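You operate a simulated robot arm through the tools that you are given. There is no shell and no other tool. Be economical: measure what you need, move in short steps, check, and stop when the job is done.

You are at the controls of a simulated robot arm. One attempt, no reset.

TASK
Brush oil on the middle of the dark board and set the beige mash on the board.
Fine: oil from the wooden holder; stand the brush in the red hole again. A coat counts when it lies all over at full strength: go over it till it gets no stronger.
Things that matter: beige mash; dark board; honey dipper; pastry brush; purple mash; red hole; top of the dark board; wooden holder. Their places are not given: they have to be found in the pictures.

It is judged by the outcome, as a careful person would: the job done as asked, and still so three seconds after it is handed in. It fails if anything else is knocked over, pushed out of place, dropped, spilled or broken.

THE ROBOT
A 7-joint arm with a two-finger parallel gripper, fixed in place. Base frame: the origin is at the foot of the arm, x ahead of it, y to its left, z up; the work surface is at about z = 0. Readings come in mm, degrees, newtons and seconds.
With the tool pointing down near the work surface it reaches from about 220 to 580 mm from the base axis. Its first joint turns from -66.0 to 66.0 degrees. Payload 2.5 kg.
The TCP is the grasp point between the finger pads, 23 mm short of the fingertips. In the tool frame z runs along the fingers and y along their closing line. Largest opening 94 mm; finger width 38, thickness 10; the body of the gripper, 54 by 96 mm, starts 39 mm behind the TCP.
Orientation is that of the tool frame in the base frame, as a unit quaternion [x, y, z, w]. With the fingers straight down and closing along the base's y, the tool's x points along the base's -x, its y along +y and its z along -z.

THE INTERFACE
- The arm moves only by the tool nudge_tool. Its argument "series" is a list of rows, each a list of 7 numbers: the shift along the tool's x, y, z in units of 25 mm (1.0 is 25 mm), then the turn, a rotation vector about the tool's x, y, z in units of 8 degrees (1.0 is 8 degrees), then the opening, from 0 (shut) to 1 (fully open). In form: [[x, y, z, wx, wy, wz, claw], ...]. A call has 1 to 20 rows; each row shifts and turns the commanded pose from where the row before left it, along the tool's axes as they then stand. A call with a number of a shift or a turn outside -1 to 1 is refused whole. Each row takes 0.2 s and may step no farther than 50 mm and 8.6 degrees from the row before; otherwise, or with a gripper value out of range, the whole call is refused. A pose out of reach is approached as far as the arm can. The call stops where the force on the tool passes 40 N (or 10 N more than at its start, if that is more) or the arm is blocked; 0.2 s more then pass. The fingers move at their own pace (about 108 mm/s each) and stop on an object; they squeeze with about 24 N. The grip force told is the motor's: it shows also when the fingers shut on nothing. Time passes only in rows, and 0.2 s behind the last, so rows that do not move let the fingers close. It gives the time, the measured TCP pose, the force on the tool (base axes), the opening and the grip force at its end, in the units of the frame above (readings bear some noise), with the torque about the TCP (base axes, N m) and any sound that the robot's microphone picked up.
- Cameras (640 x 400 px; columns grow to the right, rows downward): "scene" is fixed at [104.7, -411, 548.4]; the picture's right is [0.94, -0.34, 0.00], its down [-0.19, -0.53, -0.83] and it looks along [0.28, 0.78, -0.56] (base axes); focal length 336 px, centre (320, 200). "wrist" rides on the gripper at [86, 16, -75] in the tool frame; the picture's right is [-0.18, 0.98, 0.00], its down [-0.58, -0.11, -0.81] and it looks along [-0.79, -0.15, 0.59] (tool axes); focal length 243 px, centre (320, 200).
- camera(camera): a new picture of that camera. The clock stands still meanwhile.
- probe_pixels(camera, pixels): for up to 12 pixels [column, row] of the newest picture of that camera ("zoom" is the newest enlarged one), the place [x, y, z] in the base frame of the surface seen there, good to about 2 mm, but the place of the scene camera against the robot may be out by one fixed shift of up to 18 mm in any direction. The clock stands still meanwhile.
- inspect(camera, box): a new picture of the part [left, top, right, bottom] of that camera's present view, enlarged. The clock stands still meanwhile.
- close_job(): hands the job in; it is judged then, once.

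Work in short steps. Measure before you move; look again where a grasp or a placing could have gone wrong, and mend it. You have 80 turns and 54 pictures in all, those below and enlarged ones among them. Open the gripper and draw the arm clear of the work before you hand the job in, unless the task says otherwise; then end with one line.

The tools are called after "Emit:" as name(argument=value, ...) on one line, values as JSON. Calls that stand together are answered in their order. nudge_tool: Moves the arm, as the interface text tells. Its arguments: {"type":"object","properties":{"series":{"type":"array"}},"required":["series"]} The other tools are called the same way: camera (camera) takes a picture; probe_pixels (camera, pixels) gives the place of the surface under pixels of a picture; inspect (camera, box) takes an enlarged picture of a part of a camera's view; close_job () hands the job in.

At the start:

```text
time: 0.0
tcp_pos: [319.7, 10.9, 318.8]
ee_rot: [0.0, 1.0, 0.001, 0.001]
force: [0.2, 0.4, 0.2]
torque: [0.01, 0.03, 0.0]
finger_gap: 93.9
grip_force: 0.1
```

scene: 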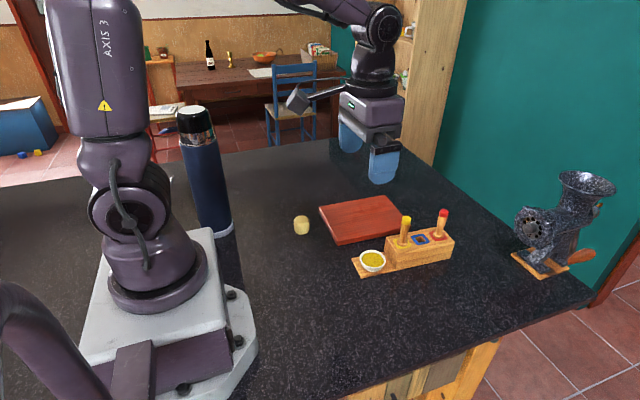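
wrist: 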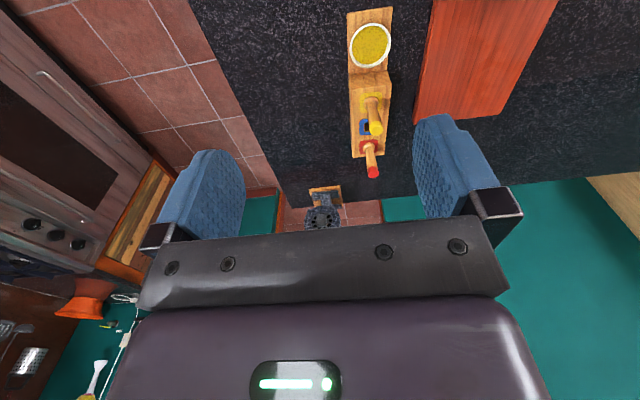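

The scene shows a red-brown board near (360,218), a holder with two handles and an oil bowl near (405,250), and a beige lump at (301,225). I'll enlarge these.

Emit:
inspect(camera="scene", box=[280, 170, 480, 295])

Emit:
inspect(camera="wrist", box=[300, 0, 560, 200])

```text
3.20 times, centred on (380, 232) of scene
```

zoom: 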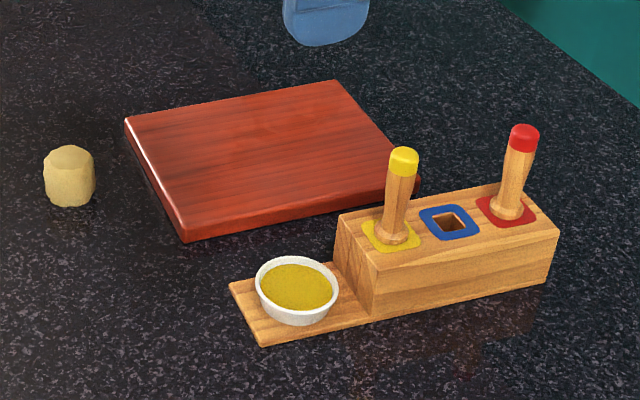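

```text
2.00 times, centred on (430, 100) of wrist
```

zoom: 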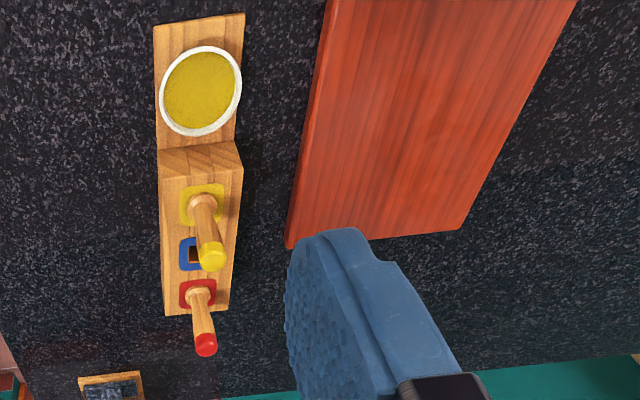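

The wrist zoom shows the holder with yellow- and red-tipped handles; I'll probe those points, and the board and mash in the scene view, to find places and the scene shift.

Emit:
probe_pixels(camera="zoom", pixels=[[207, 345], [196, 292], [212, 262], [203, 200], [200, 90], [170, 310], [228, 308], [162, 160], [236, 155], [320, 90], [290, 245], [460, 226]])

Emit:
probe_pixels(camera="scene", pixels=[[443, 212], [406, 218], [301, 219], [302, 230], [372, 260], [360, 220], [320, 208], [385, 197], [409, 227], [337, 243], [420, 240], [301, 234]])

```text
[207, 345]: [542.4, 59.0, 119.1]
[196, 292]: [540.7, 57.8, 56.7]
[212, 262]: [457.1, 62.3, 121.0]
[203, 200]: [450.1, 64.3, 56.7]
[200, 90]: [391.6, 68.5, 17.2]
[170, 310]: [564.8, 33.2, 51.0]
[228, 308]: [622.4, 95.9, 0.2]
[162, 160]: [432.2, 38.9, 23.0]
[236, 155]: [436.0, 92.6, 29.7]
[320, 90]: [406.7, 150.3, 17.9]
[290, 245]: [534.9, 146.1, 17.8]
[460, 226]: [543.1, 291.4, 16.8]
```

```text
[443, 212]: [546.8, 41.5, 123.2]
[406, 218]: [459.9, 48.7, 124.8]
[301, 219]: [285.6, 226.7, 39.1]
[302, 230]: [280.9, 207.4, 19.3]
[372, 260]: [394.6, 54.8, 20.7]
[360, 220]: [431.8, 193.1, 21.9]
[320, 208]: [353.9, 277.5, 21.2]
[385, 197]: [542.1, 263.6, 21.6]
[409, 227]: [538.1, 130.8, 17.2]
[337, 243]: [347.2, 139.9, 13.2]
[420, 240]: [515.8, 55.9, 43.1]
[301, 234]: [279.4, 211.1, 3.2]
```

The common points put the scene camera's shift at about (-3,+14,-3.5), so the board centre is about (442,217,18), the mash (283,238) and the red-handled tool (542,58.5). I'll move above the red handle.

Emit:
nudge_tool(series=[[-0.988, 0.2116, 0.55, 0, 0, 0, 1], [-0.988, 0.2116, 0.55, 0, 0, 0, 1], [-0.988, 0.2116, 0.55, 0, 0, 0, 1], [-0.988, 0.2116, 0.55, 0, 0, 0, 1], [-0.988, 0.2116, 0.55, 0, 0, 0, 1], [-0.988, 0.2116, 0.55, 0, 0, 0, 1], [-0.988, 0.2116, 0.55, 0, 0, 0, 1], [-0.988, 0.2116, 0.55, 0, 0, 0, 1], [-0.988, 0.2116, 0.55, 0, 0, 0, 1], [0, 0, 0, 0, 0, 0, 1]])

Emit:
camera(camera="wrist")

Emit:
camera(camera="scene")

```text
time: 2.2
tcp_pos: [542.7, 56.7, 191.3]
ee_rot: [0.001, 1.0, 0.0, 0.001]
force: [0.6, 0.1, 0.1]
torque: [0.03, 0.02, -0.02]
finger_gap: 94.0
grip_force: 0.0
```

```text
49 pictures are left
```

wrist: 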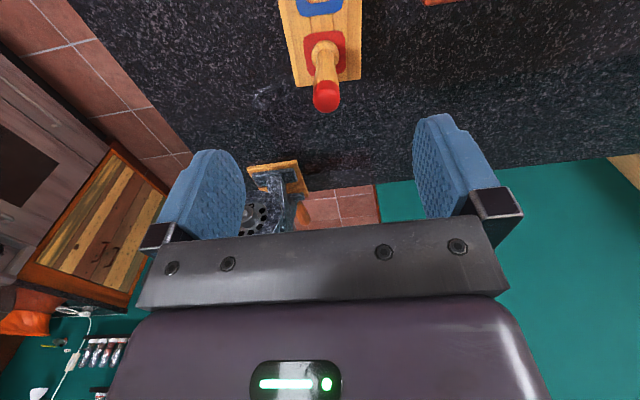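

```text
48 pictures are left
```

scene: 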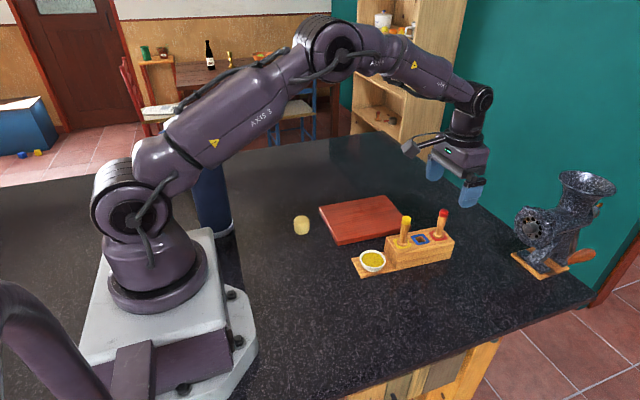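

Everything is clear; I'll probe the red handle at (326,90), (323,65) and (325,50) for exact axis.

Emit:
probe_pixels(camera="wrist", pixels=[[326, 100], [326, 88], [324, 72], [323, 58], [311, 55], [340, 55], [325, 36], [315, 95], [337, 95]])

```text
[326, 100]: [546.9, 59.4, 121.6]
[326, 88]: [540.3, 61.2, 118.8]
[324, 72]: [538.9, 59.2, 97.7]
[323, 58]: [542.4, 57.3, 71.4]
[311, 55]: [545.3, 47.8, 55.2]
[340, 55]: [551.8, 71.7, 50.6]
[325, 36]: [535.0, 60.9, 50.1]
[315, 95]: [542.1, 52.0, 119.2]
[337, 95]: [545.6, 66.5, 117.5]
```

The handle axis is near (546,59), top z≈121. I'll descend to TCP z≈93 and close.

Emit:
nudge_tool(series=[[-0.14, 0.1, 0.98, 0, 0, 0, 1], [0, 0, 0.98, 0, 0, 0, 1], [0, 0, 0.98, 0, 0, 0, 1], [0, 0, 0.98, 0, 0, 0, 1], [0, 0, 0, 0, 0, 0, 1], [0, 0, 0, 0, 0, 0, 0], [0, 0, 0, 0, 0, 0, 0], [0, 0, 0, 0, 0, 0, 0]])

```text
time: 4.0
tcp_pos: [546.4, 61.6, 93.9]
ee_rot: [0.001, 1.0, 0.0, 0.001]
force: [-0.3, -0.6, -0.5]
torque: [-0.01, 0.02, 0.0]
finger_gap: 16.7
grip_force: 23.5
```

Gripped at a 16.7 mm gap. I'll lift straight up.

Emit:
nudge_tool(series=[[0, 0, -0.5, 0, 0, 0, 0], [0, 0, -0.8, 0, 0, 0, 0], [0, 0, -0.8, 0, 0, 0, 0], [0, 0, -0.8, 0, 0, 0, 0], [0, 0, -0.8, 0, 0, 0, 0], [0, 0, -0.8, 0, 0, 0, 0], [0, 0, 0, 0, 0, 0, 0]])

Emit:
inspect(camera="scene", box=[370, 120, 530, 280])

```text
time: 5.6
tcp_pos: [548.0, 61.6, 209.4]
ee_rot: [0.001, 1.0, 0.0, 0.001]
force: [0.4, 0.7, -0.6]
torque: [0.01, 0.01, 0.03]
finger_gap: 16.1
grip_force: 24.3
```

```text
2.50 times, centred on (450, 200) of scene
```

zoom: 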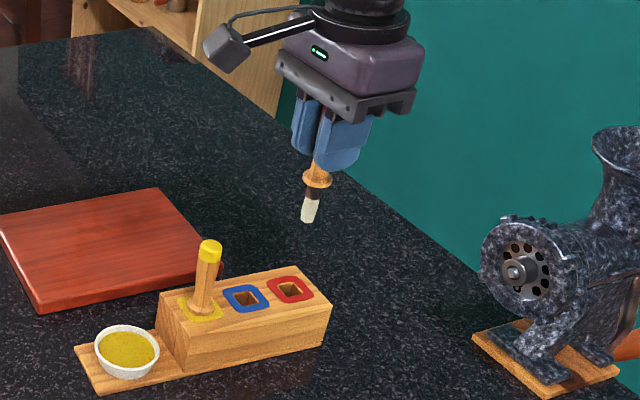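

It is the brush (white bristles). I'll probe the tip and red hole.

Emit:
probe_pixels(camera="zoom", pixels=[[308, 221], [308, 216], [310, 205], [312, 195], [315, 185], [290, 294], [272, 287], [306, 292], [288, 279], [292, 302], [127, 348], [300, 216]])

Emit:
camera(camera="wrist")

```text
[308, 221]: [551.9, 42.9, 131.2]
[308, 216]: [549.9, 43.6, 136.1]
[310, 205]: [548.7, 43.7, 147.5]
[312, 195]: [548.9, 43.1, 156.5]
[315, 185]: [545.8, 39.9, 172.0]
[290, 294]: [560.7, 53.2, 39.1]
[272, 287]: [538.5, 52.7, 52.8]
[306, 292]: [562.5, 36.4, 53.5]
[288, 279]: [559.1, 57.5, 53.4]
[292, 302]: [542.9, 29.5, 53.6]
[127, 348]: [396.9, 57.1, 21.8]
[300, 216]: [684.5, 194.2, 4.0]
```

```text
46 pictures are left
```

wrist: 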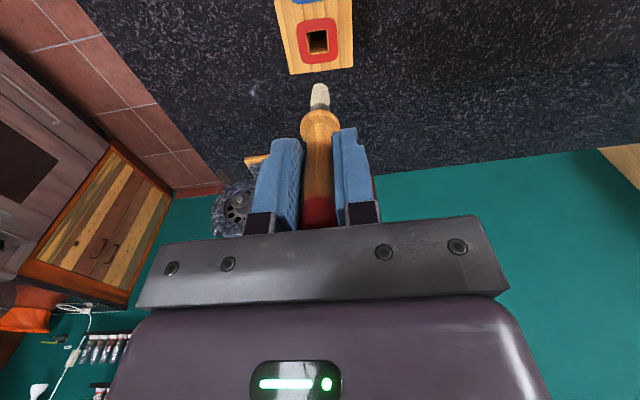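

Tip is ~82 mm below the TCP, in line. I'll raise and carry the brush over the dipper handle to above the bowl at (392,68).

Emit:
nudge_tool(series=[[0, 0, -0.7, 0, 0, 0, 0], [0, 0, -0.7, 0, 0, 0, 0], [0.891, 0.04, 0, 0, 0, 0, 0], [0.891, 0.04, 0, 0, 0, 0, 0], [0.891, 0.04, 0, 0, 0, 0, 0], [0.891, 0.04, 0, 0, 0, 0, 0], [0.891, 0.04, 0, 0, 0, 0, 0], [0.891, 0.04, 0, 0, 0, 0, 0], [0.891, 0.04, 0, 0, 0, 0, 0], [0, 0, 0, 0, 0, 0, 0]])

Emit:
inspect(camera="wrist", box=[240, 0, 400, 100])

Emit:
camera(camera="scene")

```text
time: 7.8
tcp_pos: [388.7, 69.7, 243.4]
ee_rot: [0.001, 1.0, 0.0, 0.001]
force: [-0.1, -0.8, 0.1]
torque: [0.01, 0.02, 0.03]
finger_gap: 16.5
grip_force: 24.0
```

```text
4.00 times, centred on (320, 50) of wrist
```

zoom: 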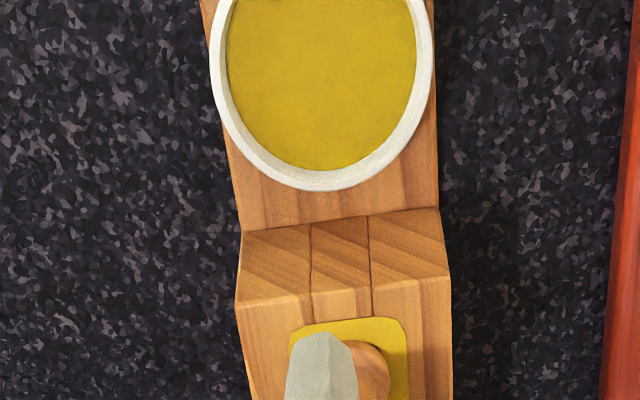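

```text
44 pictures are left
```

scene: 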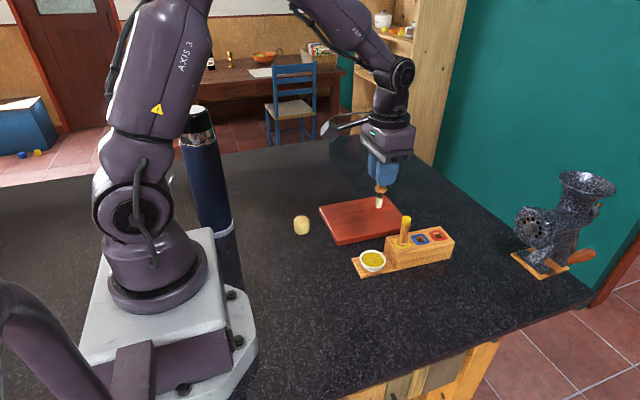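

Emit:
probe_pixels(camera="zoom", pixels=[[220, 60], [427, 50], [318, 181], [321, 160], [240, 60], [400, 60], [322, 60], [322, 5], [322, 345], [322, 395]])

Emit:
probe_pixels(camera="scene", pixels=[[379, 205], [379, 200], [359, 259], [386, 258], [372, 251], [372, 271]])

```text
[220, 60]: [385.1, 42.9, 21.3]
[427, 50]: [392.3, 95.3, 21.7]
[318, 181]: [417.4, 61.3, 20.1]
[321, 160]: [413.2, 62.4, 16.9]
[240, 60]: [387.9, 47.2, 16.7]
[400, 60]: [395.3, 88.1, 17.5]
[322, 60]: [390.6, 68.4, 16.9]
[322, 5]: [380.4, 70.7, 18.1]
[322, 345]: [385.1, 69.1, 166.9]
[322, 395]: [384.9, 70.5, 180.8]
```

```text
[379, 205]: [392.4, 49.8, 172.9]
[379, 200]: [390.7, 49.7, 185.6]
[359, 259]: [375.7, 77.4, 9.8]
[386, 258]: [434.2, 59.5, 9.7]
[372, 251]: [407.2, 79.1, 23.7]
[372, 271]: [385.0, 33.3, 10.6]
```

Bowl centre is (391,69), oil at z≈17. I'll lower the tip to z≈12 and dwell with a small swish.

Emit:
nudge_tool(series=[[-0.09, 0, 1, 0, 0, 0, 0], [0, 0, 1, 0, 0, 0, 0], [0, 0, 1, 0, 0, 0, 0], [0, 0, 1, 0, 0, 0, 0], [0, 0, 1, 0, 0, 0, 0], [0, 0, 0.5, 0, 0, 0, 0], [0, 0, 0.45, 0, 0, 0, 0], [0, 0, 0, 0, 0, 0, 0], [0.2, 0, 0, 0, 0, 0, 0], [-0.4, 0, 0, 0, 0, 0, 0], [0.2, 0, 0, 0, 0, 0, 0], [0, 0, 0, 0, 0, 0, 0]])

Emit:
inspect(camera="scene", box=[330, 190, 450, 290])

```text
time: 10.4
tcp_pos: [390.1, 70.2, 94.0]
ee_rot: [0.001, 1.0, 0.0, -0.001]
force: [0.6, 0.0, -0.9]
torque: [0.02, 0.02, 0.01]
finger_gap: 15.8
grip_force: 23.7
```

```text
4.00 times, centred on (390, 240) of scene
```

zoom: 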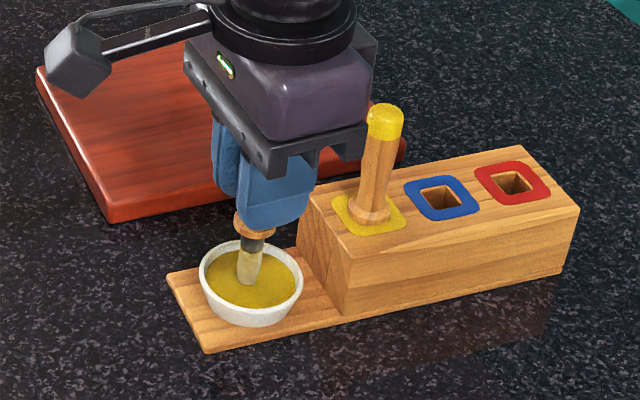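

The bristles are in the oil. I'll dip 2 mm deeper, dwell, lift and let it drain above the bowl.

Emit:
nudge_tool(series=[[0, 0, 0.1, 0, 0, 0, 0], [0, 0, 0, 0, 0, 0, 0], [0, 0, 0, 0, 0, 0, 0], [0, 0, -0.25, 0, 0, 0, 0], [0, 0, -0.25, 0, 0, 0, 0], [0, 0, -0.3, 0, 0, 0, 0], [0, 0, 0, 0, 0, 0, 0], [0, 0, 0, 0, 0, 0, 0], [0, 0, 0, 0, 0, 0, 0], [0, 0, 0, 0, 0, 0, 0], [0, 0, 0, 0, 0, 0, 0], [0, 0, 0, 0, 0, 0, 0], [0, 0, -0.5, 0, 0, 0, 0], [0, 0, -1, 0, 0, 0, 0], [0, 0, 0, 0, 0, 0, 0]])

Emit:
inspect(camera="scene", box=[330, 190, 450, 290])

```text
time: 13.6
tcp_pos: [389.4, 67.5, 150.0]
ee_rot: [0.0, 1.0, 0.001, 0.001]
force: [0.8, 0.0, -0.3]
torque: [0.01, -0.02, 0.01]
finger_gap: 15.8
grip_force: 24.0
```

```text
4.00 times, centred on (390, 240) of scene
```

zoom: 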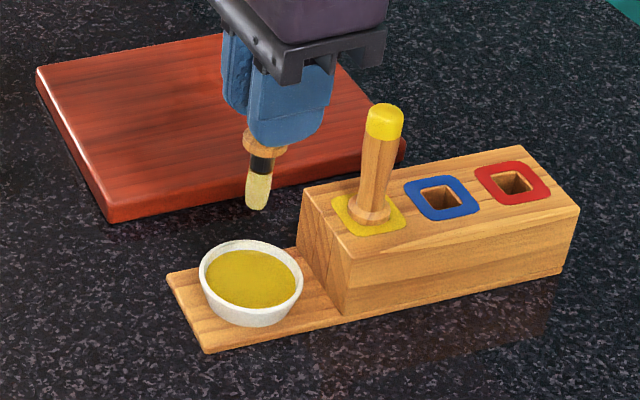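

Bristles are coated and not dripping. I'll move above the board at about (412,193) and lower toward its surface (z≈18).

Emit:
nudge_tool(series=[[-0.15, 0.83, 0, 0, 0, 0, 0], [-0.15, 0.83, 0, 0, 0, 0, 0], [-0.15, 0.83, 0, 0, 0, 0, 0], [-0.15, 0.83, 0, 0, 0, 0, 0], [-0.15, 0.83, 0, 0, 0, 0, 0], [-0.15, 0.83, 0, 0, 0, 0, 0], [0, 0, 0.8, 0, 0, 0, 0], [0, 0, 0.8, 0, 0, 0, 0], [0, 0, 0.3, 0, 0, 0, 0], [0, 0, 0.1, 0, 0, 0, 0], [0, 0, 0, 0, 0, 0, 0]])

Emit:
inspect(camera="scene", box=[310, 170, 430, 260])

```text
time: 16.0
tcp_pos: [414.3, 193.2, 100.5]
ee_rot: [0.0, 1.0, 0.0, 0.001]
force: [0.0, -0.2, 0.4]
torque: [0.02, 0.01, 0.0]
finger_gap: 15.5
grip_force: 24.2
```

```text
4.44 times, centred on (370, 215) of scene
```

zoom: 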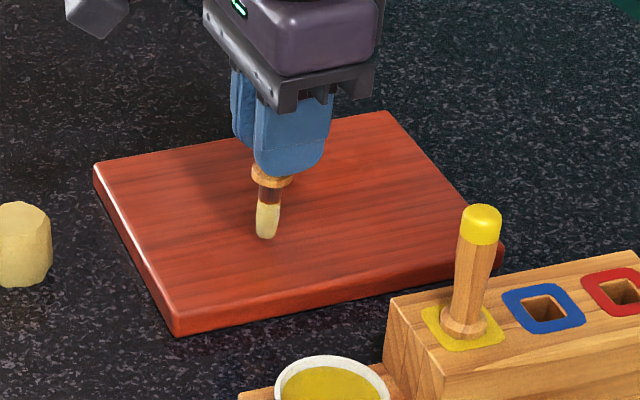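

No contact force yet. I'll lower in 1 mm steps and make a first short stroke to feel contact.

Emit:
nudge_tool(series=[[0, 0, 0.06, 0, 0, 0, 0], [0, 0, 0.06, 0, 0, 0, 0], [0, 0, 0, 0, 0, 0, 0]])

Emit:
nudge_tool(series=[[0, 0, 0.04, 0, 0, 0, 0], [-0.3, 0, 0, 0, 0, 0, 0], [-0.3, 0, 0, 0, 0, 0, 0], [-0.3, 0, 0, 0, 0, 0, 0], [0, 0, 0, 0, 0, 0, 0]])

Emit:
inspect(camera="scene", box=[310, 170, 430, 260])

```text
time: 16.8
tcp_pos: [415.0, 193.4, 96.5]
ee_rot: [0.001, 1.0, 0.0, 0.001]
force: [-0.2, 0.3, -0.6]
torque: [0.01, 0.01, 0.0]
finger_gap: 15.7
grip_force: 23.7
```

```text
time: 18.0
tcp_pos: [437.0, 194.3, 96.0]
ee_rot: [0.001, 1.0, 0.0, 0.001]
force: [-0.4, -0.7, -0.7]
torque: [0.01, -0.01, 0.01]
finger_gap: 15.7
grip_force: 24.7
```

```text
4.44 times, centred on (370, 215) of scene
```

zoom: 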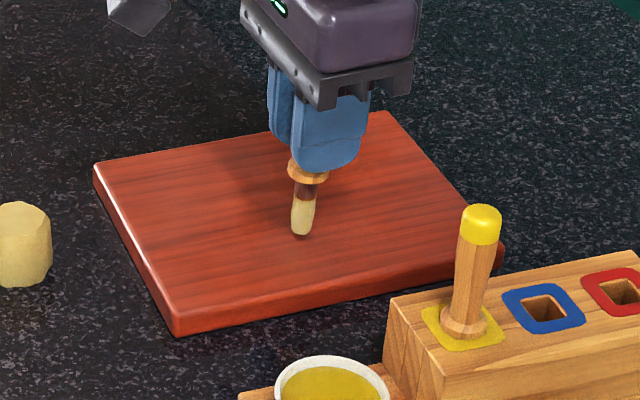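

No oil mark yet; I'll probe the tip and the board beside it.

Emit:
probe_pixels(camera="zoom", pixels=[[300, 234], [300, 230], [302, 220], [300, 240], [300, 245], [280, 235], [325, 235]])

Emit:
inspect(camera="wrist", box=[260, 40, 380, 140])

```text
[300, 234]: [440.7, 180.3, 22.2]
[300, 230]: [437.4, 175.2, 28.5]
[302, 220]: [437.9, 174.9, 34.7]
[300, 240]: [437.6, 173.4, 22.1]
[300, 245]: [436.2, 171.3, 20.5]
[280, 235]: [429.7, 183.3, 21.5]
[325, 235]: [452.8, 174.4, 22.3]
```

```text
4.00 times, centred on (320, 90) of wrist
```

zoom: 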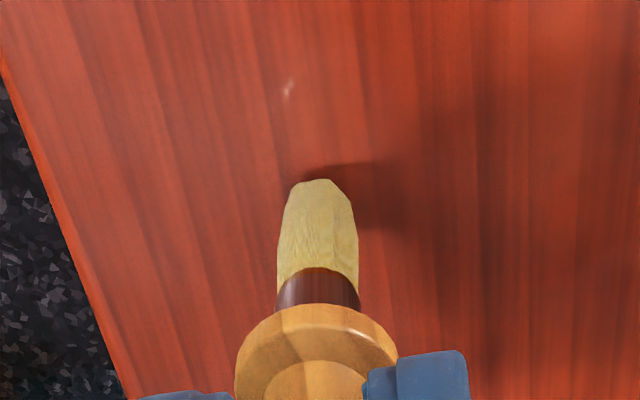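

The tip looks a few mm above the board. I'll lower further in 1 mm steps, watching force.

Emit:
nudge_tool(series=[[0, 0, 0.05, 0, 0, 0, 0], [0, 0, 0.05, 0, 0, 0, 0], [0, 0, 0, 0, 0, 0, 0]])

Emit:
nudge_tool(series=[[0, 0, 0.05, 0, 0, 0, 0], [0, 0, 0.0, 0, 0, 0, 0]])

Emit:
inspect(camera="wrist", box=[260, 40, 380, 140])

```text
time: 18.8
tcp_pos: [437.3, 194.4, 93.4]
ee_rot: [0.001, 1.0, 0.0, 0.001]
force: [-0.2, 0.4, 3.0]
torque: [0.01, 0.02, -0.02]
finger_gap: 15.6
grip_force: 24.5
```

```text
time: 19.4
tcp_pos: [438.1, 195.1, 93.8]
ee_rot: [0.001, 1.0, 0.001, 0.002]
force: [-2.2, -0.5, 16.2]
torque: [-0.04, 0.13, 0.04]
finger_gap: 15.9
grip_force: 24.0
```

```text
4.00 times, centred on (320, 90) of wrist
```

zoom: 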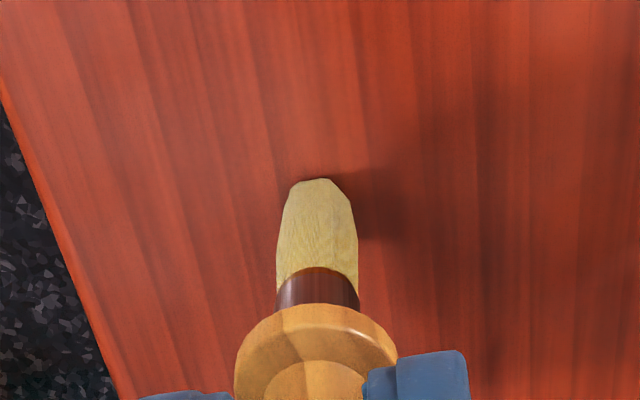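

Contact found (16 N, a bit hard). I'll back off 1 mm and make strokes along x, stepping in y.

Emit:
nudge_tool(series=[[0, 0, -0.05, 0, 0, 0, 0], [-0.4, 0, 0, 0, 0, 0, 0], [-0.4, 0, 0, 0, 0, 0, 0], [-0.4, 0, 0, 0, 0, 0, 0], [0.4, 0, 0, 0, 0, 0, 0], [0.4, 0, 0, 0, 0, 0, 0], [0.4, 0, 0, 0, 0, 0, 0], [0.4, 0, 0, 0, 0, 0, 0], [0.4, 0, 0, 0, 0, 0, 0]])

Emit:
inspect(camera="scene", box=[310, 170, 430, 260])

Emit:
inspect(camera="wrist", box=[240, 20, 400, 120])

```text
time: 21.4
tcp_pos: [416.6, 194.4, 93.8]
ee_rot: [0.0, 1.0, 0.0, 0.001]
force: [0.1, -0.4, 0.6]
torque: [-0.02, 0.01, -0.02]
finger_gap: 15.4
grip_force: 24.3
```

```text
4.44 times, centred on (370, 215) of scene
```

zoom: 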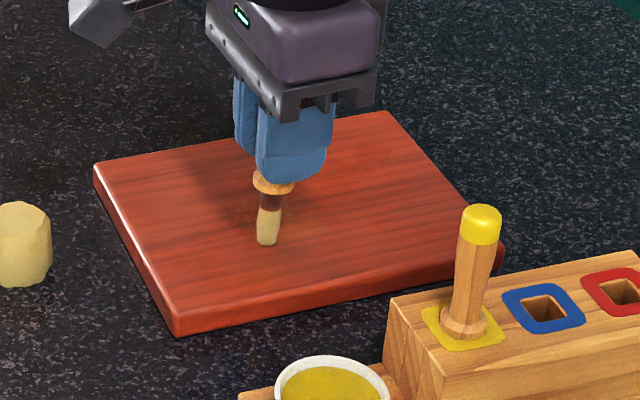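

```text
4.00 times, centred on (320, 70) of wrist
```

zoom: 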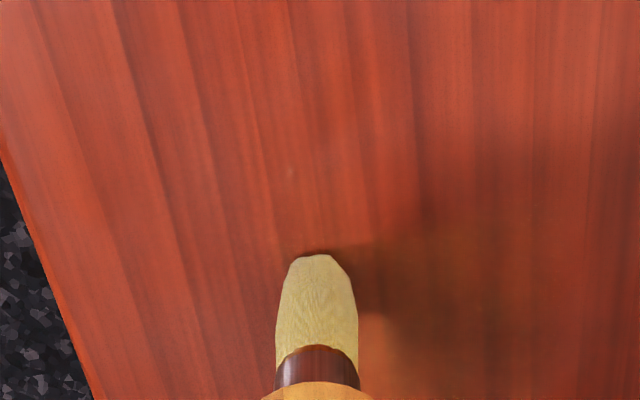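

A faint tint shows behind the stroke. I'll press 0.6 mm more and raster strokes from the lower corner of the middle patch.

Emit:
nudge_tool(series=[[0.57, -0.28, 0.025, 0, 0, 0, 0], [-0.8, 0, 0, 0, 0, 0, 0], [-0.8, 0, 0, 0, 0, 0, 0], [-0.8, 0, 0, 0, 0, 0, 0], [-0.8, 0, 0, 0, 0, 0, 0], [0, 0.3, 0, 0, 0, 0, 0], [0.8, 0, 0, 0, 0, 0, 0], [0.8, 0, 0, 0, 0, 0, 0], [0.8, 0, 0, 0, 0, 0, 0], [0.8, 0, 0, 0, 0, 0, 0], [0, 0.3, 0, 0, 0, 0, 0], [-0.8, 0, 0, 0, 0, 0, 0], [-0.8, 0, 0, 0, 0, 0, 0], [-0.8, 0, 0, 0, 0, 0, 0], [-0.8, 0, 0, 0, 0, 0, 0], [0, 0.3, 0, 0, 0, 0, 0], [0.8, 0, 0, 0, 0, 0, 0], [0.8, 0, 0, 0, 0, 0, 0], [0.8, 0, 0, 0, 0, 0, 0], [0.8, 0, 0, 0, 0, 0, 0]])

Emit:
inspect(camera="scene", box=[310, 170, 430, 260])

```text
time: 25.6
tcp_pos: [401.5, 208.9, 93.9]
ee_rot: [0.0, 1.0, 0.0, 0.001]
force: [0.3, -0.2, 0.4]
torque: [0.01, -0.02, 0.03]
finger_gap: 15.7
grip_force: 23.9
```

```text
4.44 times, centred on (370, 215) of scene
```

zoom: 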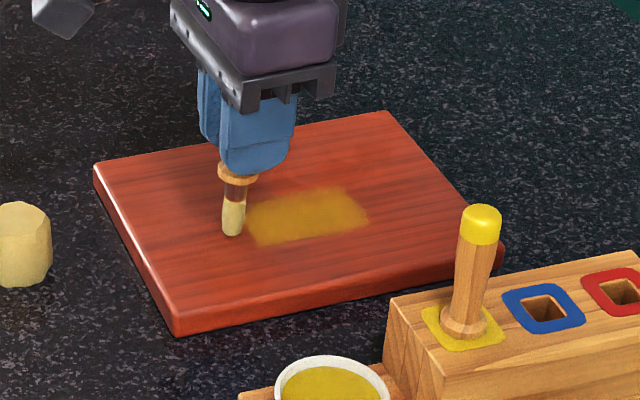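

The coat is showing clearly in mustard, e.g. (250–365, 190–240). I'll continue the raster toward +y.

Emit:
nudge_tool(series=[[0, 0.3, 0, 0, 0, 0, 0], [-0.8, 0, 0, 0, 0, 0, 0], [-0.8, 0, 0, 0, 0, 0, 0], [-0.8, 0, 0, 0, 0, 0, 0], [-0.8, 0, 0, 0, 0, 0, 0], [0, 0.3, 0, 0, 0, 0, 0], [0.8, 0, 0, 0, 0, 0, 0], [0.8, 0, 0, 0, 0, 0, 0], [0.8, 0, 0, 0, 0, 0, 0], [0.8, 0, 0, 0, 0, 0, 0], [0, 0.3, 0, 0, 0, 0, 0], [-0.8, 0, 0, 0, 0, 0, 0], [-0.8, 0, 0, 0, 0, 0, 0], [-0.8, 0, 0, 0, 0, 0, 0], [-0.8, 0, 0, 0, 0, 0, 0], [0, 0.3, 0, 0, 0, 0, 0], [0.8, 0, 0, 0, 0, 0, 0], [0.8, 0, 0, 0, 0, 0, 0], [0.8, 0, 0, 0, 0, 0, 0], [0.8, 0, 0, 0, 0, 0, 0]])

Emit:
inspect(camera="scene", box=[310, 170, 430, 260])

```text
time: 29.8
tcp_pos: [403.9, 238.3, 93.6]
ee_rot: [0.001, 1.0, 0.001, 0.001]
force: [0.9, 0.3, 0.0]
torque: [0.03, -0.04, -0.01]
finger_gap: 15.4
grip_force: 24.2
```

```text
4.44 times, centred on (370, 215) of scene
```

zoom: 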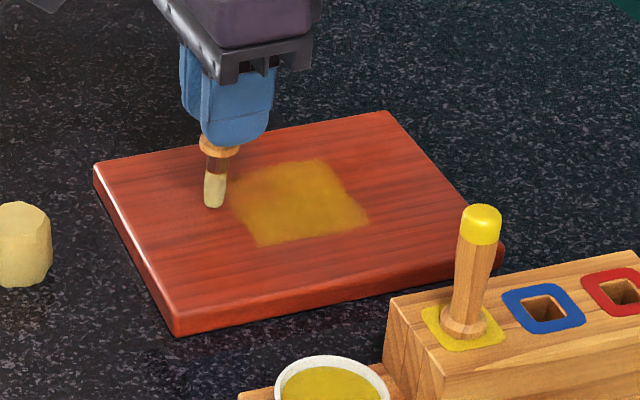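

The patch has fairly definite edges; I'll probe them to see whether it is bounded by a set zone.

Emit:
probe_pixels(camera="zoom", pixels=[[228, 180], [255, 245], [367, 222], [328, 162], [280, 168], [240, 215], [350, 190], [310, 235], [98, 166], [388, 115], [180, 330], [500, 243]])

```text
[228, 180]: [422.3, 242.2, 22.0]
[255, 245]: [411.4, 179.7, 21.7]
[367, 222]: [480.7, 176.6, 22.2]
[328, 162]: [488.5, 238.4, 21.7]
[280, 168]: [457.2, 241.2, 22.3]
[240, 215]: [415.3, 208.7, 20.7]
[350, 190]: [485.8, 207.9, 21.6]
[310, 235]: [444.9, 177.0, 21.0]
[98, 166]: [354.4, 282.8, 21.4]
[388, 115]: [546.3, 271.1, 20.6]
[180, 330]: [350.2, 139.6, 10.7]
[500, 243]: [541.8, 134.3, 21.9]
```

The zone is about 70 mm square around (447,222). I'll carry on to y≈260 and go back over, with x from 402 to 492.

Emit:
nudge_tool(series=[[0, 0.3, 0, 0, 0, 0, 0], [-0.88, 0, 0, 0, 0, 0, 0], [-0.88, 0, 0, 0, 0, 0, 0], [-0.88, 0, 0, 0, 0, 0, 0], [-0.88, 0, 0, 0, 0, 0, 0], [0, 0.3, 0, 0, 0, 0, 0], [0.88, 0, 0, 0, 0, 0, 0], [0.88, 0, 0, 0, 0, 0, 0], [0.88, 0, 0, 0, 0, 0, 0], [0.88, 0, 0, 0, 0, 0, 0], [0, 0.3, 0, 0, 0, 0, 0], [-0.88, 0, 0, 0, 0, 0, 0], [-0.88, 0, 0, 0, 0, 0, 0], [-0.88, 0, 0, 0, 0, 0, 0], [-0.88, 0, 0, 0, 0, 0, 0], [0, -0.45, 0, 0, 0, 0, 0], [0.88, 0, 0, 0, 0, 0, 0], [0.88, 0, 0, 0, 0, 0, 0], [0.88, 0, 0, 0, 0, 0, 0], [0.88, 0, 0, 0, 0, 0, 0]])

Emit:
inspect(camera="scene", box=[310, 170, 430, 260])

```text
time: 34.0
tcp_pos: [405.3, 251.5, 91.4]
ee_rot: [0.001, 1.0, -0.001, 0.002]
force: [4.4, -0.4, 7.0]
torque: [0.0, -0.27, 0.02]
finger_gap: 15.5
grip_force: 24.0
```

```text
4.44 times, centred on (370, 215) of scene
```

zoom: 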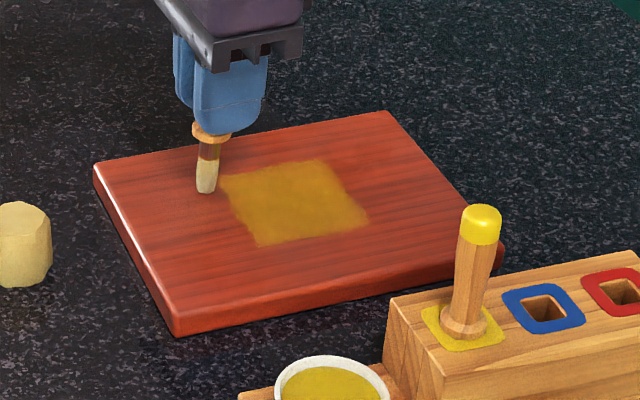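

The square is nearly filled. Force rose to 7 N, so I'll ease up 0.7 mm and go over it again toward −y.

Emit:
nudge_tool(series=[[0, -0.25, -0.03, 0, 0, 0, 0], [-0.88, 0, 0, 0, 0, 0, 0], [-0.88, 0, 0, 0, 0, 0, 0], [-0.88, 0, 0, 0, 0, 0, 0], [-0.88, 0, 0, 0, 0, 0, 0], [0, -0.3, 0, 0, 0, 0, 0], [0.88, 0, 0, 0, 0, 0, 0], [0.88, 0, 0, 0, 0, 0, 0], [0.88, 0, 0, 0, 0, 0, 0], [0.88, 0, 0, 0, 0, 0, 0], [0, -0.3, 0, 0, 0, 0, 0], [-0.88, 0, 0, 0, 0, 0, 0], [-0.88, 0, 0, 0, 0, 0, 0], [-0.88, 0, 0, 0, 0, 0, 0], [-0.88, 0, 0, 0, 0, 0, 0], [0, -0.3, 0, 0, 0, 0, 0], [0.88, 0, 0, 0, 0, 0, 0], [0.88, 0, 0, 0, 0, 0, 0], [0.88, 0, 0, 0, 0, 0, 0], [0.88, 0, 0, 0, 0, 0, 0]])

Emit:
nudge_tool(series=[[0, -0.3, 0, 0, 0, 0, 0], [-0.88, 0, 0, 0, 0, 0, 0], [-0.88, 0, 0, 0, 0, 0, 0], [-0.88, 0, 0, 0, 0, 0, 0], [-0.88, 0, 0, 0, 0, 0, 0], [0, -0.3, 0, 0, 0, 0, 0], [0.88, 0, 0, 0, 0, 0, 0], [0.88, 0, 0, 0, 0, 0, 0], [0.88, 0, 0, 0, 0, 0, 0], [0.88, 0, 0, 0, 0, 0, 0], [0, -0.3, 0, 0, 0, 0, 0], [-0.88, 0, 0, 0, 0, 0, 0], [-0.88, 0, 0, 0, 0, 0, 0], [-0.88, 0, 0, 0, 0, 0, 0], [-0.88, 0, 0, 0, 0, 0, 0], [0, -0.3, 0, 0, 0, 0, 0], [0.88, 0, 0, 0, 0, 0, 0], [0.88, 0, 0, 0, 0, 0, 0], [0.88, 0, 0, 0, 0, 0, 0], [0.88, 0, 0, 0, 0, 0, 0]])

Emit:
inspect(camera="scene", box=[310, 170, 430, 260])

```text
time: 38.2
tcp_pos: [401.9, 220.2, 93.8]
ee_rot: [0.001, 1.0, 0.001, 0.0]
force: [-0.1, -0.2, 0.6]
torque: [0.0, -0.02, 0.03]
finger_gap: 15.6
grip_force: 23.9
```

```text
time: 42.4
tcp_pos: [403.1, 193.4, 93.6]
ee_rot: [0.0, 1.0, -0.001, 0.001]
force: [-0.2, -0.2, 0.1]
torque: [0.0, -0.01, 0.01]
finger_gap: 15.4
grip_force: 24.4
```

```text
4.44 times, centred on (370, 215) of scene
```

zoom: 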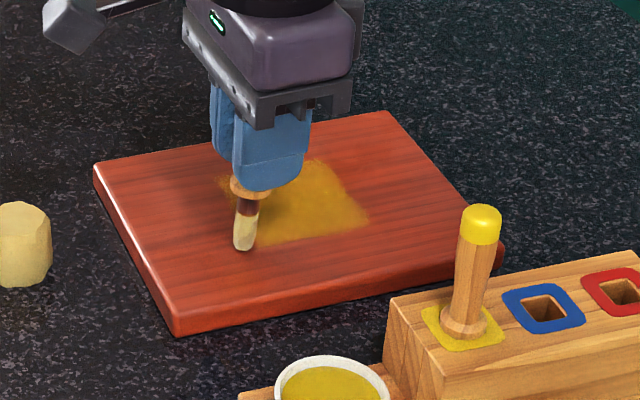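

Bristles are whitish again, so the oil ran out. I'll go back for more oil.

Emit:
nudge_tool(series=[[0, 0, -0.8, 0, 0, 0, 0], [0, 0, -0.8, 0, 0, 0, 0], [0, 0, -0.7, 0, 0, 0, 0], [0.08, -0.83, 0, 0, 0, 0, 0], [0.08, -0.83, 0, 0, 0, 0, 0], [0.08, -0.83, 0, 0, 0, 0, 0], [0.08, -0.83, 0, 0, 0, 0, 0], [0.08, -0.83, 0, 0, 0, 0, 0], [0.08, -0.83, 0, 0, 0, 0, 0], [0, 0, 0, 0, 0, 0, 0]])

Emit:
inspect(camera="scene", box=[310, 170, 430, 280])

```text
time: 44.6
tcp_pos: [390.3, 65.4, 151.1]
ee_rot: [-0.001, 1.0, 0.0, 0.001]
force: [0.5, 0.0, -0.3]
torque: [0.0, 0.0, -0.01]
finger_gap: 15.5
grip_force: 24.5
```

```text
3.64 times, centred on (370, 225) of scene
```

zoom: 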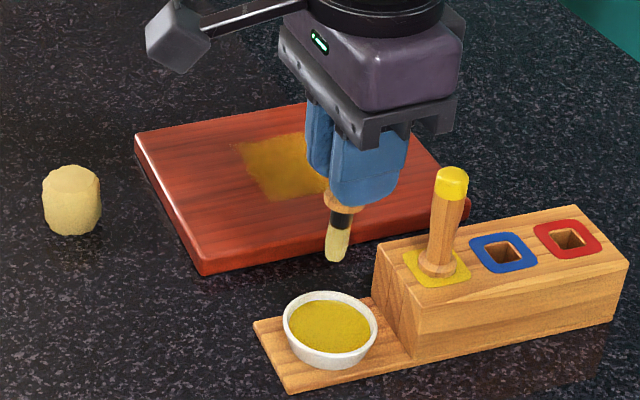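

Over the bowl at y≈65; I'll shift +2.5 mm and dip to TCP z≈89, then drain and lift.

Emit:
nudge_tool(series=[[0, 0.1, 0.8, 0, 0, 0, 0], [0, 0, 0.8, 0, 0, 0, 0], [0, 0, 0.5, 0, 0, 0, 0], [0, 0, 0.3, 0, 0, 0, 0], [0, 0, 0.08, 0, 0, 0, 0], [0, 0, 0, 0, 0, 0, 0], [0, 0, 0, 0, 0, 0, 0], [0.2, 0, 0, 0, 0, 0, 0], [-0.4, 0, 0, 0, 0, 0, 0], [0.2, 0, 0, 0, 0, 0, 0], [0, 0, 0, 0, 0, 0, 0], [0, 0, -0.28, 0, 0, 0, 0], [0, 0, -0.3, 0, 0, 0, 0], [0, 0, -0.3, 0, 0, 0, 0], [0, 0, 0, 0, 0, 0, 0], [0, 0, 0, 0, 0, 0, 0], [0, 0, 0, 0, 0, 0, 0], [0, 0, 0, 0, 0, 0, 0], [0, 0, -0.8, 0, 0, 0, 0], [0, 0, -0.8, 0, 0, 0, 0]])

Emit:
inspect(camera="scene", box=[310, 170, 430, 280])

```text
time: 48.8
tcp_pos: [393.1, 68.2, 150.3]
ee_rot: [0.001, 1.0, 0.0, 0.001]
force: [-0.3, 0.7, -0.6]
torque: [0.0, 0.01, -0.02]
finger_gap: 15.4
grip_force: 23.8
```

```text
3.64 times, centred on (370, 225) of scene
```

zoom: 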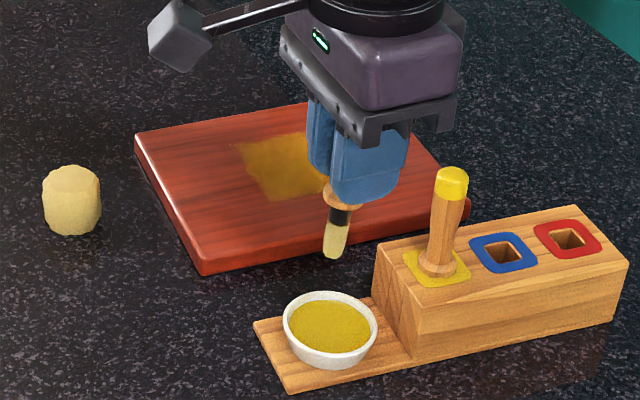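

Reloaded. I'll return to the board at about (409,187), descend to light contact, and make y-direction strokes.

Emit:
nudge_tool(series=[[-0.107, 0.8, 0, 0, 0, 0, 0], [-0.107, 0.8, 0, 0, 0, 0, 0], [-0.107, 0.8, 0, 0, 0, 0, 0], [-0.107, 0.8, 0, 0, 0, 0, 0], [-0.107, 0.8, 0, 0, 0, 0, 0], [-0.107, 0.8, 0, 0, 0, 0, 0], [0, 0, 0.8, 0, 0, 0, 0], [0, 0, 0.8, 0, 0, 0, 0], [0, 0, 0.5, 0, 0, 0, 0], [0, 0, 0.16, 0, 0, 0, 0], [0, 0, 0.05, 0, 0, 0, 0], [0, 0, 0, 0, 0, 0, 0]])

```text
time: 51.4
tcp_pos: [409.8, 187.9, 93.6]
ee_rot: [0.001, 1.0, 0.0, 0.001]
force: [-0.4, -0.4, -0.2]
torque: [-0.01, -0.03, 0.0]
finger_gap: 15.6
grip_force: 23.5
```

Emit:
nudge_tool(series=[[0, 0, 0.03, 0, 0, 0, 0], [0, 0.75, 0, 0, 0, 0, 0], [0, 0.75, 0, 0, 0, 0, 0], [0, 0.75, 0, 0, 0, 0, 0], [0, 0.75, 0, 0, 0, 0, 0], [-0.3, 0, 0, 0, 0, 0, 0], [0, -0.75, 0, 0, 0, 0, 0], [0, -0.75, 0, 0, 0, 0, 0], [0, -0.75, 0, 0, 0, 0, 0], [0, -0.75, 0, 0, 0, 0, 0], [-0.3, 0, 0, 0, 0, 0, 0], [0, 0.75, 0, 0, 0, 0, 0], [0, 0.75, 0, 0, 0, 0, 0], [0, 0.75, 0, 0, 0, 0, 0], [0, 0.75, 0, 0, 0, 0, 0], [-0.3, 0, 0, 0, 0, 0, 0], [0, -0.75, 0, 0, 0, 0, 0], [0, -0.75, 0, 0, 0, 0, 0], [0, -0.75, 0, 0, 0, 0, 0], [0, -0.75, 0, 0, 0, 0, 0]])

Emit:
inspect(camera="scene", box=[310, 170, 430, 260])

```text
time: 55.6
tcp_pos: [429.0, 191.0, 92.3]
ee_rot: [0.001, 1.0, 0.0, 0.001]
force: [-0.2, -0.3, -0.7]
torque: [0.0, -0.06, 0.01]
finger_gap: 15.5
grip_force: 24.4
```

```text
4.44 times, centred on (370, 215) of scene
```

zoom: 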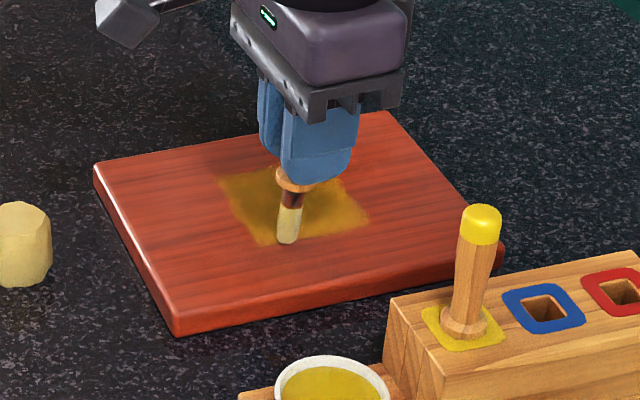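

The left part is filling in; I'll continue the y strokes toward +x.

Emit:
nudge_tool(series=[[-0.3, 0, 0, 0, 0, 0, 0], [0, 0.75, 0, 0, 0, 0, 0], [0, 0.75, 0, 0, 0, 0, 0], [0, 0.75, 0, 0, 0, 0, 0], [0, 0.75, 0, 0, 0, 0, 0], [-0.3, 0, 0, 0, 0, 0, 0], [0, -0.75, 0, 0, 0, 0, 0], [0, -0.75, 0, 0, 0, 0, 0], [0, -0.75, 0, 0, 0, 0, 0], [0, -0.75, 0, 0, 0, 0, 0], [-0.3, 0, 0, 0, 0, 0, 0], [0, 0.75, 0, 0, 0, 0, 0], [0, 0.75, 0, 0, 0, 0, 0], [0, 0.75, 0, 0, 0, 0, 0], [0, 0.75, 0, 0, 0, 0, 0], [-0.3, 0, 0, 0, 0, 0, 0], [0, -0.75, 0, 0, 0, 0, 0], [0, -0.75, 0, 0, 0, 0, 0], [0, -0.75, 0, 0, 0, 0, 0], [0, -0.75, 0, 0, 0, 0, 0]])

Emit:
nudge_tool(series=[[-0.3, -0.1, 0, 0, 0, 0, 0], [0, 0.75, 0, 0, 0, 0, 0], [0, 0.75, 0, 0, 0, 0, 0], [0, 0.75, 0, 0, 0, 0, 0], [0, 0.75, 0, 0, 0, 0, 0], [-0.3, 0, 0, 0, 0, 0, 0], [0, -0.75, 0, 0, 0, 0, 0], [0, -0.75, 0, 0, 0, 0, 0], [0, -0.75, 0, 0, 0, 0, 0], [0, -0.75, 0, 0, 0, 0, 0], [-0.3, 0, 0, 0, 0, 0, 0], [0, 0.75, 0, 0, 0, 0, 0], [0, 0.75, 0, 0, 0, 0, 0], [0, 0.75, 0, 0, 0, 0, 0], [0, 0.75, 0, 0, 0, 0, 0], [-0.3, 0, 0, 0, 0, 0, 0], [0, -0.75, 0, 0, 0, 0, 0], [0, -0.75, 0, 0, 0, 0, 0], [0, -0.75, 0, 0, 0, 0, 0], [0, -0.75, 0, 0, 0, 0, 0]])

Emit:
inspect(camera="scene", box=[310, 170, 430, 260])

```text
time: 59.8
tcp_pos: [461.6, 188.8, 93.0]
ee_rot: [0.001, 1.0, 0.0, 0.0]
force: [-0.1, -0.2, -0.5]
torque: [0.04, -0.01, 0.01]
finger_gap: 15.5
grip_force: 23.9
```

```text
time: 64.0
tcp_pos: [490.9, 187.9, 91.2]
ee_rot: [0.001, 1.0, -0.001, 0.001]
force: [0.2, 1.6, 2.4]
torque: [0.03, 0.01, 0.0]
finger_gap: 15.5
grip_force: 24.0
```

```text
4.44 times, centred on (370, 215) of scene
```

zoom: 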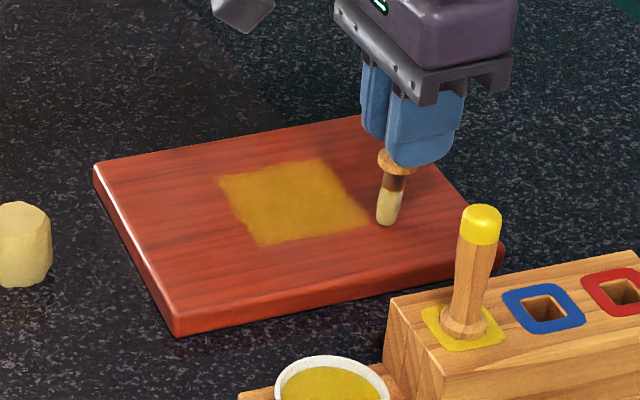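

I'll zoom closely on the patch to judge evenness.

Emit:
inspect(camera="scene", box=[345, 200, 385, 228])

```text
14.29 times, centred on (365, 214) of scene
```

zoom: 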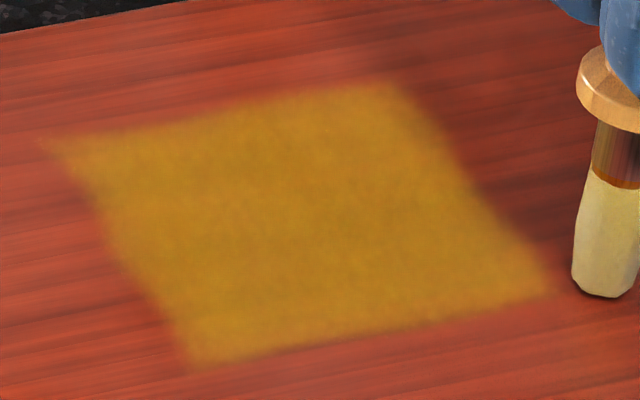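

The coat looks even; to be sure it is at full strength I'll load oil once more and go over it again.

Emit:
nudge_tool(series=[[0, 0, -0.8, 0, 0, 0, 0], [0, 0, -0.8, 0, 0, 0, 0], [0, 0, -0.8, 0, 0, 0, 0], [1, 0, 0, 0, 0, 0, 0], [1, 0, 0, 0, 0, 0, 0], [1, 0, 0, 0, 0, 0, 0], [1, 0, 0, 0, 0, 0, 0], [0, -0.8, 0, 0, 0, 0, 0], [0, -0.8, 0, 0, 0, 0, 0], [0, -0.8, 0, 0, 0, 0, 0], [0, -0.8, 0, 0, 0, 0, 0], [0, -0.8, 0, 0, 0, 0, 0], [0, -0.77, 0, 0, 0, 0, 0], [0, 0, 0, 0, 0, 0, 0]])

```text
time: 67.0
tcp_pos: [387.5, 67.0, 152.2]
ee_rot: [0.001, 1.0, 0.0, 0.001]
force: [-1.0, 0.6, 0.1]
torque: [0.02, 0.04, -0.01]
finger_gap: 15.5
grip_force: 23.8
```

Over the bowl (3 mm short in x); I'll dip again with that correction, drain and lift.

Emit:
nudge_tool(series=[[-0.12, 0.05, 0.8, 0, 0, 0, 0], [0, 0, 0.8, 0, 0, 0, 0], [0, 0, 0.5, 0, 0, 0, 0], [0, 0, 0.3, 0, 0, 0, 0], [0, 0, 0.13, 0, 0, 0, 0], [0, 0, 0, 0, 0, 0, 0], [0, 0, 0, 0, 0, 0, 0], [0.2, 0, 0, 0, 0, 0, 0], [-0.4, 0, 0, 0, 0, 0, 0], [0.2, 0, 0, 0, 0, 0, 0], [0, 0, 0, 0, 0, 0, 0], [0, 0, -0.33, 0, 0, 0, 0], [0, 0, -0.3, 0, 0, 0, 0], [0, 0, -0.3, 0, 0, 0, 0], [0, 0, 0, 0, 0, 0, 0], [0, 0, 0, 0, 0, 0, 0], [0, 0, 0, 0, 0, 0, 0], [0, 0, 0, 0, 0, 0, 0], [0, 0, -0.8, 0, 0, 0, 0], [0, 0, -0.8, 0, 0, 0, 0]])

Emit:
nudge_tool(series=[[-0.107, 0.8, 0, 0, 0, 0, 0], [-0.107, 0.8, 0, 0, 0, 0, 0], [-0.107, 0.8, 0, 0, 0, 0, 0], [-0.107, 0.8, 0, 0, 0, 0, 0], [-0.107, 0.8, 0, 0, 0, 0, 0], [-0.107, 0.8, 0, 0, 0, 0, 0], [0, 0, 0.8, 0, 0, 0, 0], [0, 0, 0.8, 0, 0, 0, 0], [0, 0, 0.5, 0, 0, 0, 0], [0, 0, 0.16, 0, 0, 0, 0], [0, 0, 0.0, 0, 0, 0, 0]])

```text
time: 71.2
tcp_pos: [394.2, 68.1, 153.2]
ee_rot: [0.001, 1.0, 0.0, 0.001]
force: [-0.8, -0.1, -0.5]
torque: [0.0, 0.01, -0.04]
finger_gap: 15.5
grip_force: 24.2
```

```text
time: 73.6
tcp_pos: [408.4, 191.0, 95.5]
ee_rot: [0.001, 1.0, 0.0, 0.001]
force: [-0.1, -0.2, -0.7]
torque: [-0.01, -0.01, -0.01]
finger_gap: 15.6
grip_force: 23.7
```

Now lower 2.5 mm and make x strokes across the patch.

Emit:
nudge_tool(series=[[0.1, -0.1, 0.11, 0, 0, 0, 0], [-0.85, 0, 0, 0, 0, 0, 0], [-0.85, 0, 0, 0, 0, 0, 0], [-0.85, 0, 0, 0, 0, 0, 0], [-0.85, 0, 0, 0, 0, 0, 0], [0, 0.3, 0, 0, 0, 0, 0], [0.85, 0, 0, 0, 0, 0, 0], [0.85, 0, 0, 0, 0, 0, 0], [0.85, 0, 0, 0, 0, 0, 0], [0.85, 0, 0, 0, 0, 0, 0], [0, 0.3, 0, 0, 0, 0, 0], [-0.85, 0, 0, 0, 0, 0, 0], [-0.85, 0, 0, 0, 0, 0, 0], [-0.85, 0, 0, 0, 0, 0, 0], [-0.85, 0, 0, 0, 0, 0, 0], [0, 0.3, 0, 0, 0, 0, 0], [0.85, 0, 0, 0, 0, 0, 0], [0.85, 0, 0, 0, 0, 0, 0], [0.85, 0, 0, 0, 0, 0, 0], [0.85, 0, 0, 0, 0, 0, 0]])

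Emit:
nudge_tool(series=[[0, 0.3, 0, 0, 0, 0, 0], [-0.85, 0, 0, 0, 0, 0, 0], [-0.85, 0, 0, 0, 0, 0, 0], [-0.85, 0, 0, 0, 0, 0, 0], [-0.85, 0, 0, 0, 0, 0, 0], [0, 0.3, 0, 0, 0, 0, 0], [0.85, 0, 0, 0, 0, 0, 0], [0.85, 0, 0, 0, 0, 0, 0], [0.85, 0, 0, 0, 0, 0, 0], [0.85, 0, 0, 0, 0, 0, 0], [0, 0.3, 0, 0, 0, 0, 0], [-0.85, 0, 0, 0, 0, 0, 0], [-0.85, 0, 0, 0, 0, 0, 0], [-0.85, 0, 0, 0, 0, 0, 0], [-0.85, 0, 0, 0, 0, 0, 0], [0, 0.3, 0, 0, 0, 0, 0], [0.85, 0, 0, 0, 0, 0, 0], [0.85, 0, 0, 0, 0, 0, 0], [0.85, 0, 0, 0, 0, 0, 0], [0.85, 0, 0, 0, 0, 0, 0]])

Emit:
nudge_tool(series=[[0, 0.25, 0, 0, 0, 0, 0], [-0.85, 0, 0, 0, 0, 0, 0], [-0.85, 0, 0, 0, 0, 0, 0], [-0.85, 0, 0, 0, 0, 0, 0], [-0.85, 0, 0, 0, 0, 0, 0], [0, 0.25, 0, 0, 0, 0, 0], [0.85, 0, 0, 0, 0, 0, 0], [0.85, 0, 0, 0, 0, 0, 0], [0.85, 0, 0, 0, 0, 0, 0], [0.85, 0, 0, 0, 0, 0, 0], [0, 0.25, 0, 0, 0, 0, 0], [-0.85, 0, 0, 0, 0, 0, 0], [-0.85, 0, 0, 0, 0, 0, 0], [-0.85, 0, 0, 0, 0, 0, 0], [-0.85, 0, 0, 0, 0, 0, 0], [0, 0, -0.6, 0, 0, 0, 0], [0, 0, -0.8, 0, 0, 0, 0], [0, 0, -0.8, 0, 0, 0, 0]])

Emit:
inspect(camera="scene", box=[345, 200, 385, 228])

```text
time: 77.8
tcp_pos: [407.7, 209.2, 93.6]
ee_rot: [0.0, 1.0, 0.001, 0.001]
force: [-0.4, -0.5, -0.4]
torque: [0.0, 0.02, -0.04]
finger_gap: 15.6
grip_force: 24.1
```

```text
time: 82.0
tcp_pos: [404.8, 239.8, 91.7]
ee_rot: [0.001, 1.0, 0.0, 0.001]
force: [1.0, -0.4, -0.7]
torque: [-0.02, 0.0, 0.0]
finger_gap: 15.2
grip_force: 23.9
```

```text
time: 85.8
tcp_pos: [493.0, 258.0, 149.1]
ee_rot: [0.002, 1.0, -0.001, 0.002]
force: [-0.1, -0.1, -0.1]
torque: [0.0, 0.01, 0.03]
finger_gap: 15.5
grip_force: 24.3
```

```text
14.29 times, centred on (365, 214) of scene
```

zoom: 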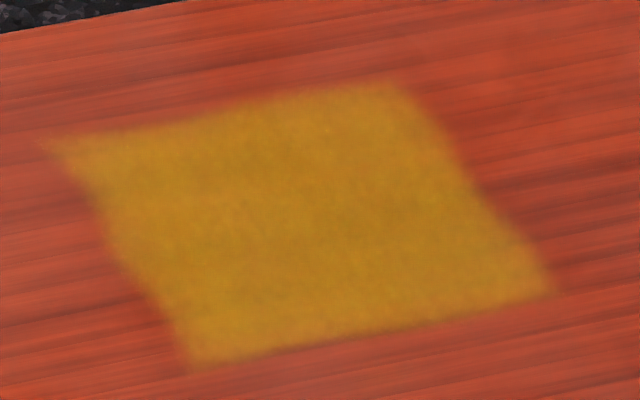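

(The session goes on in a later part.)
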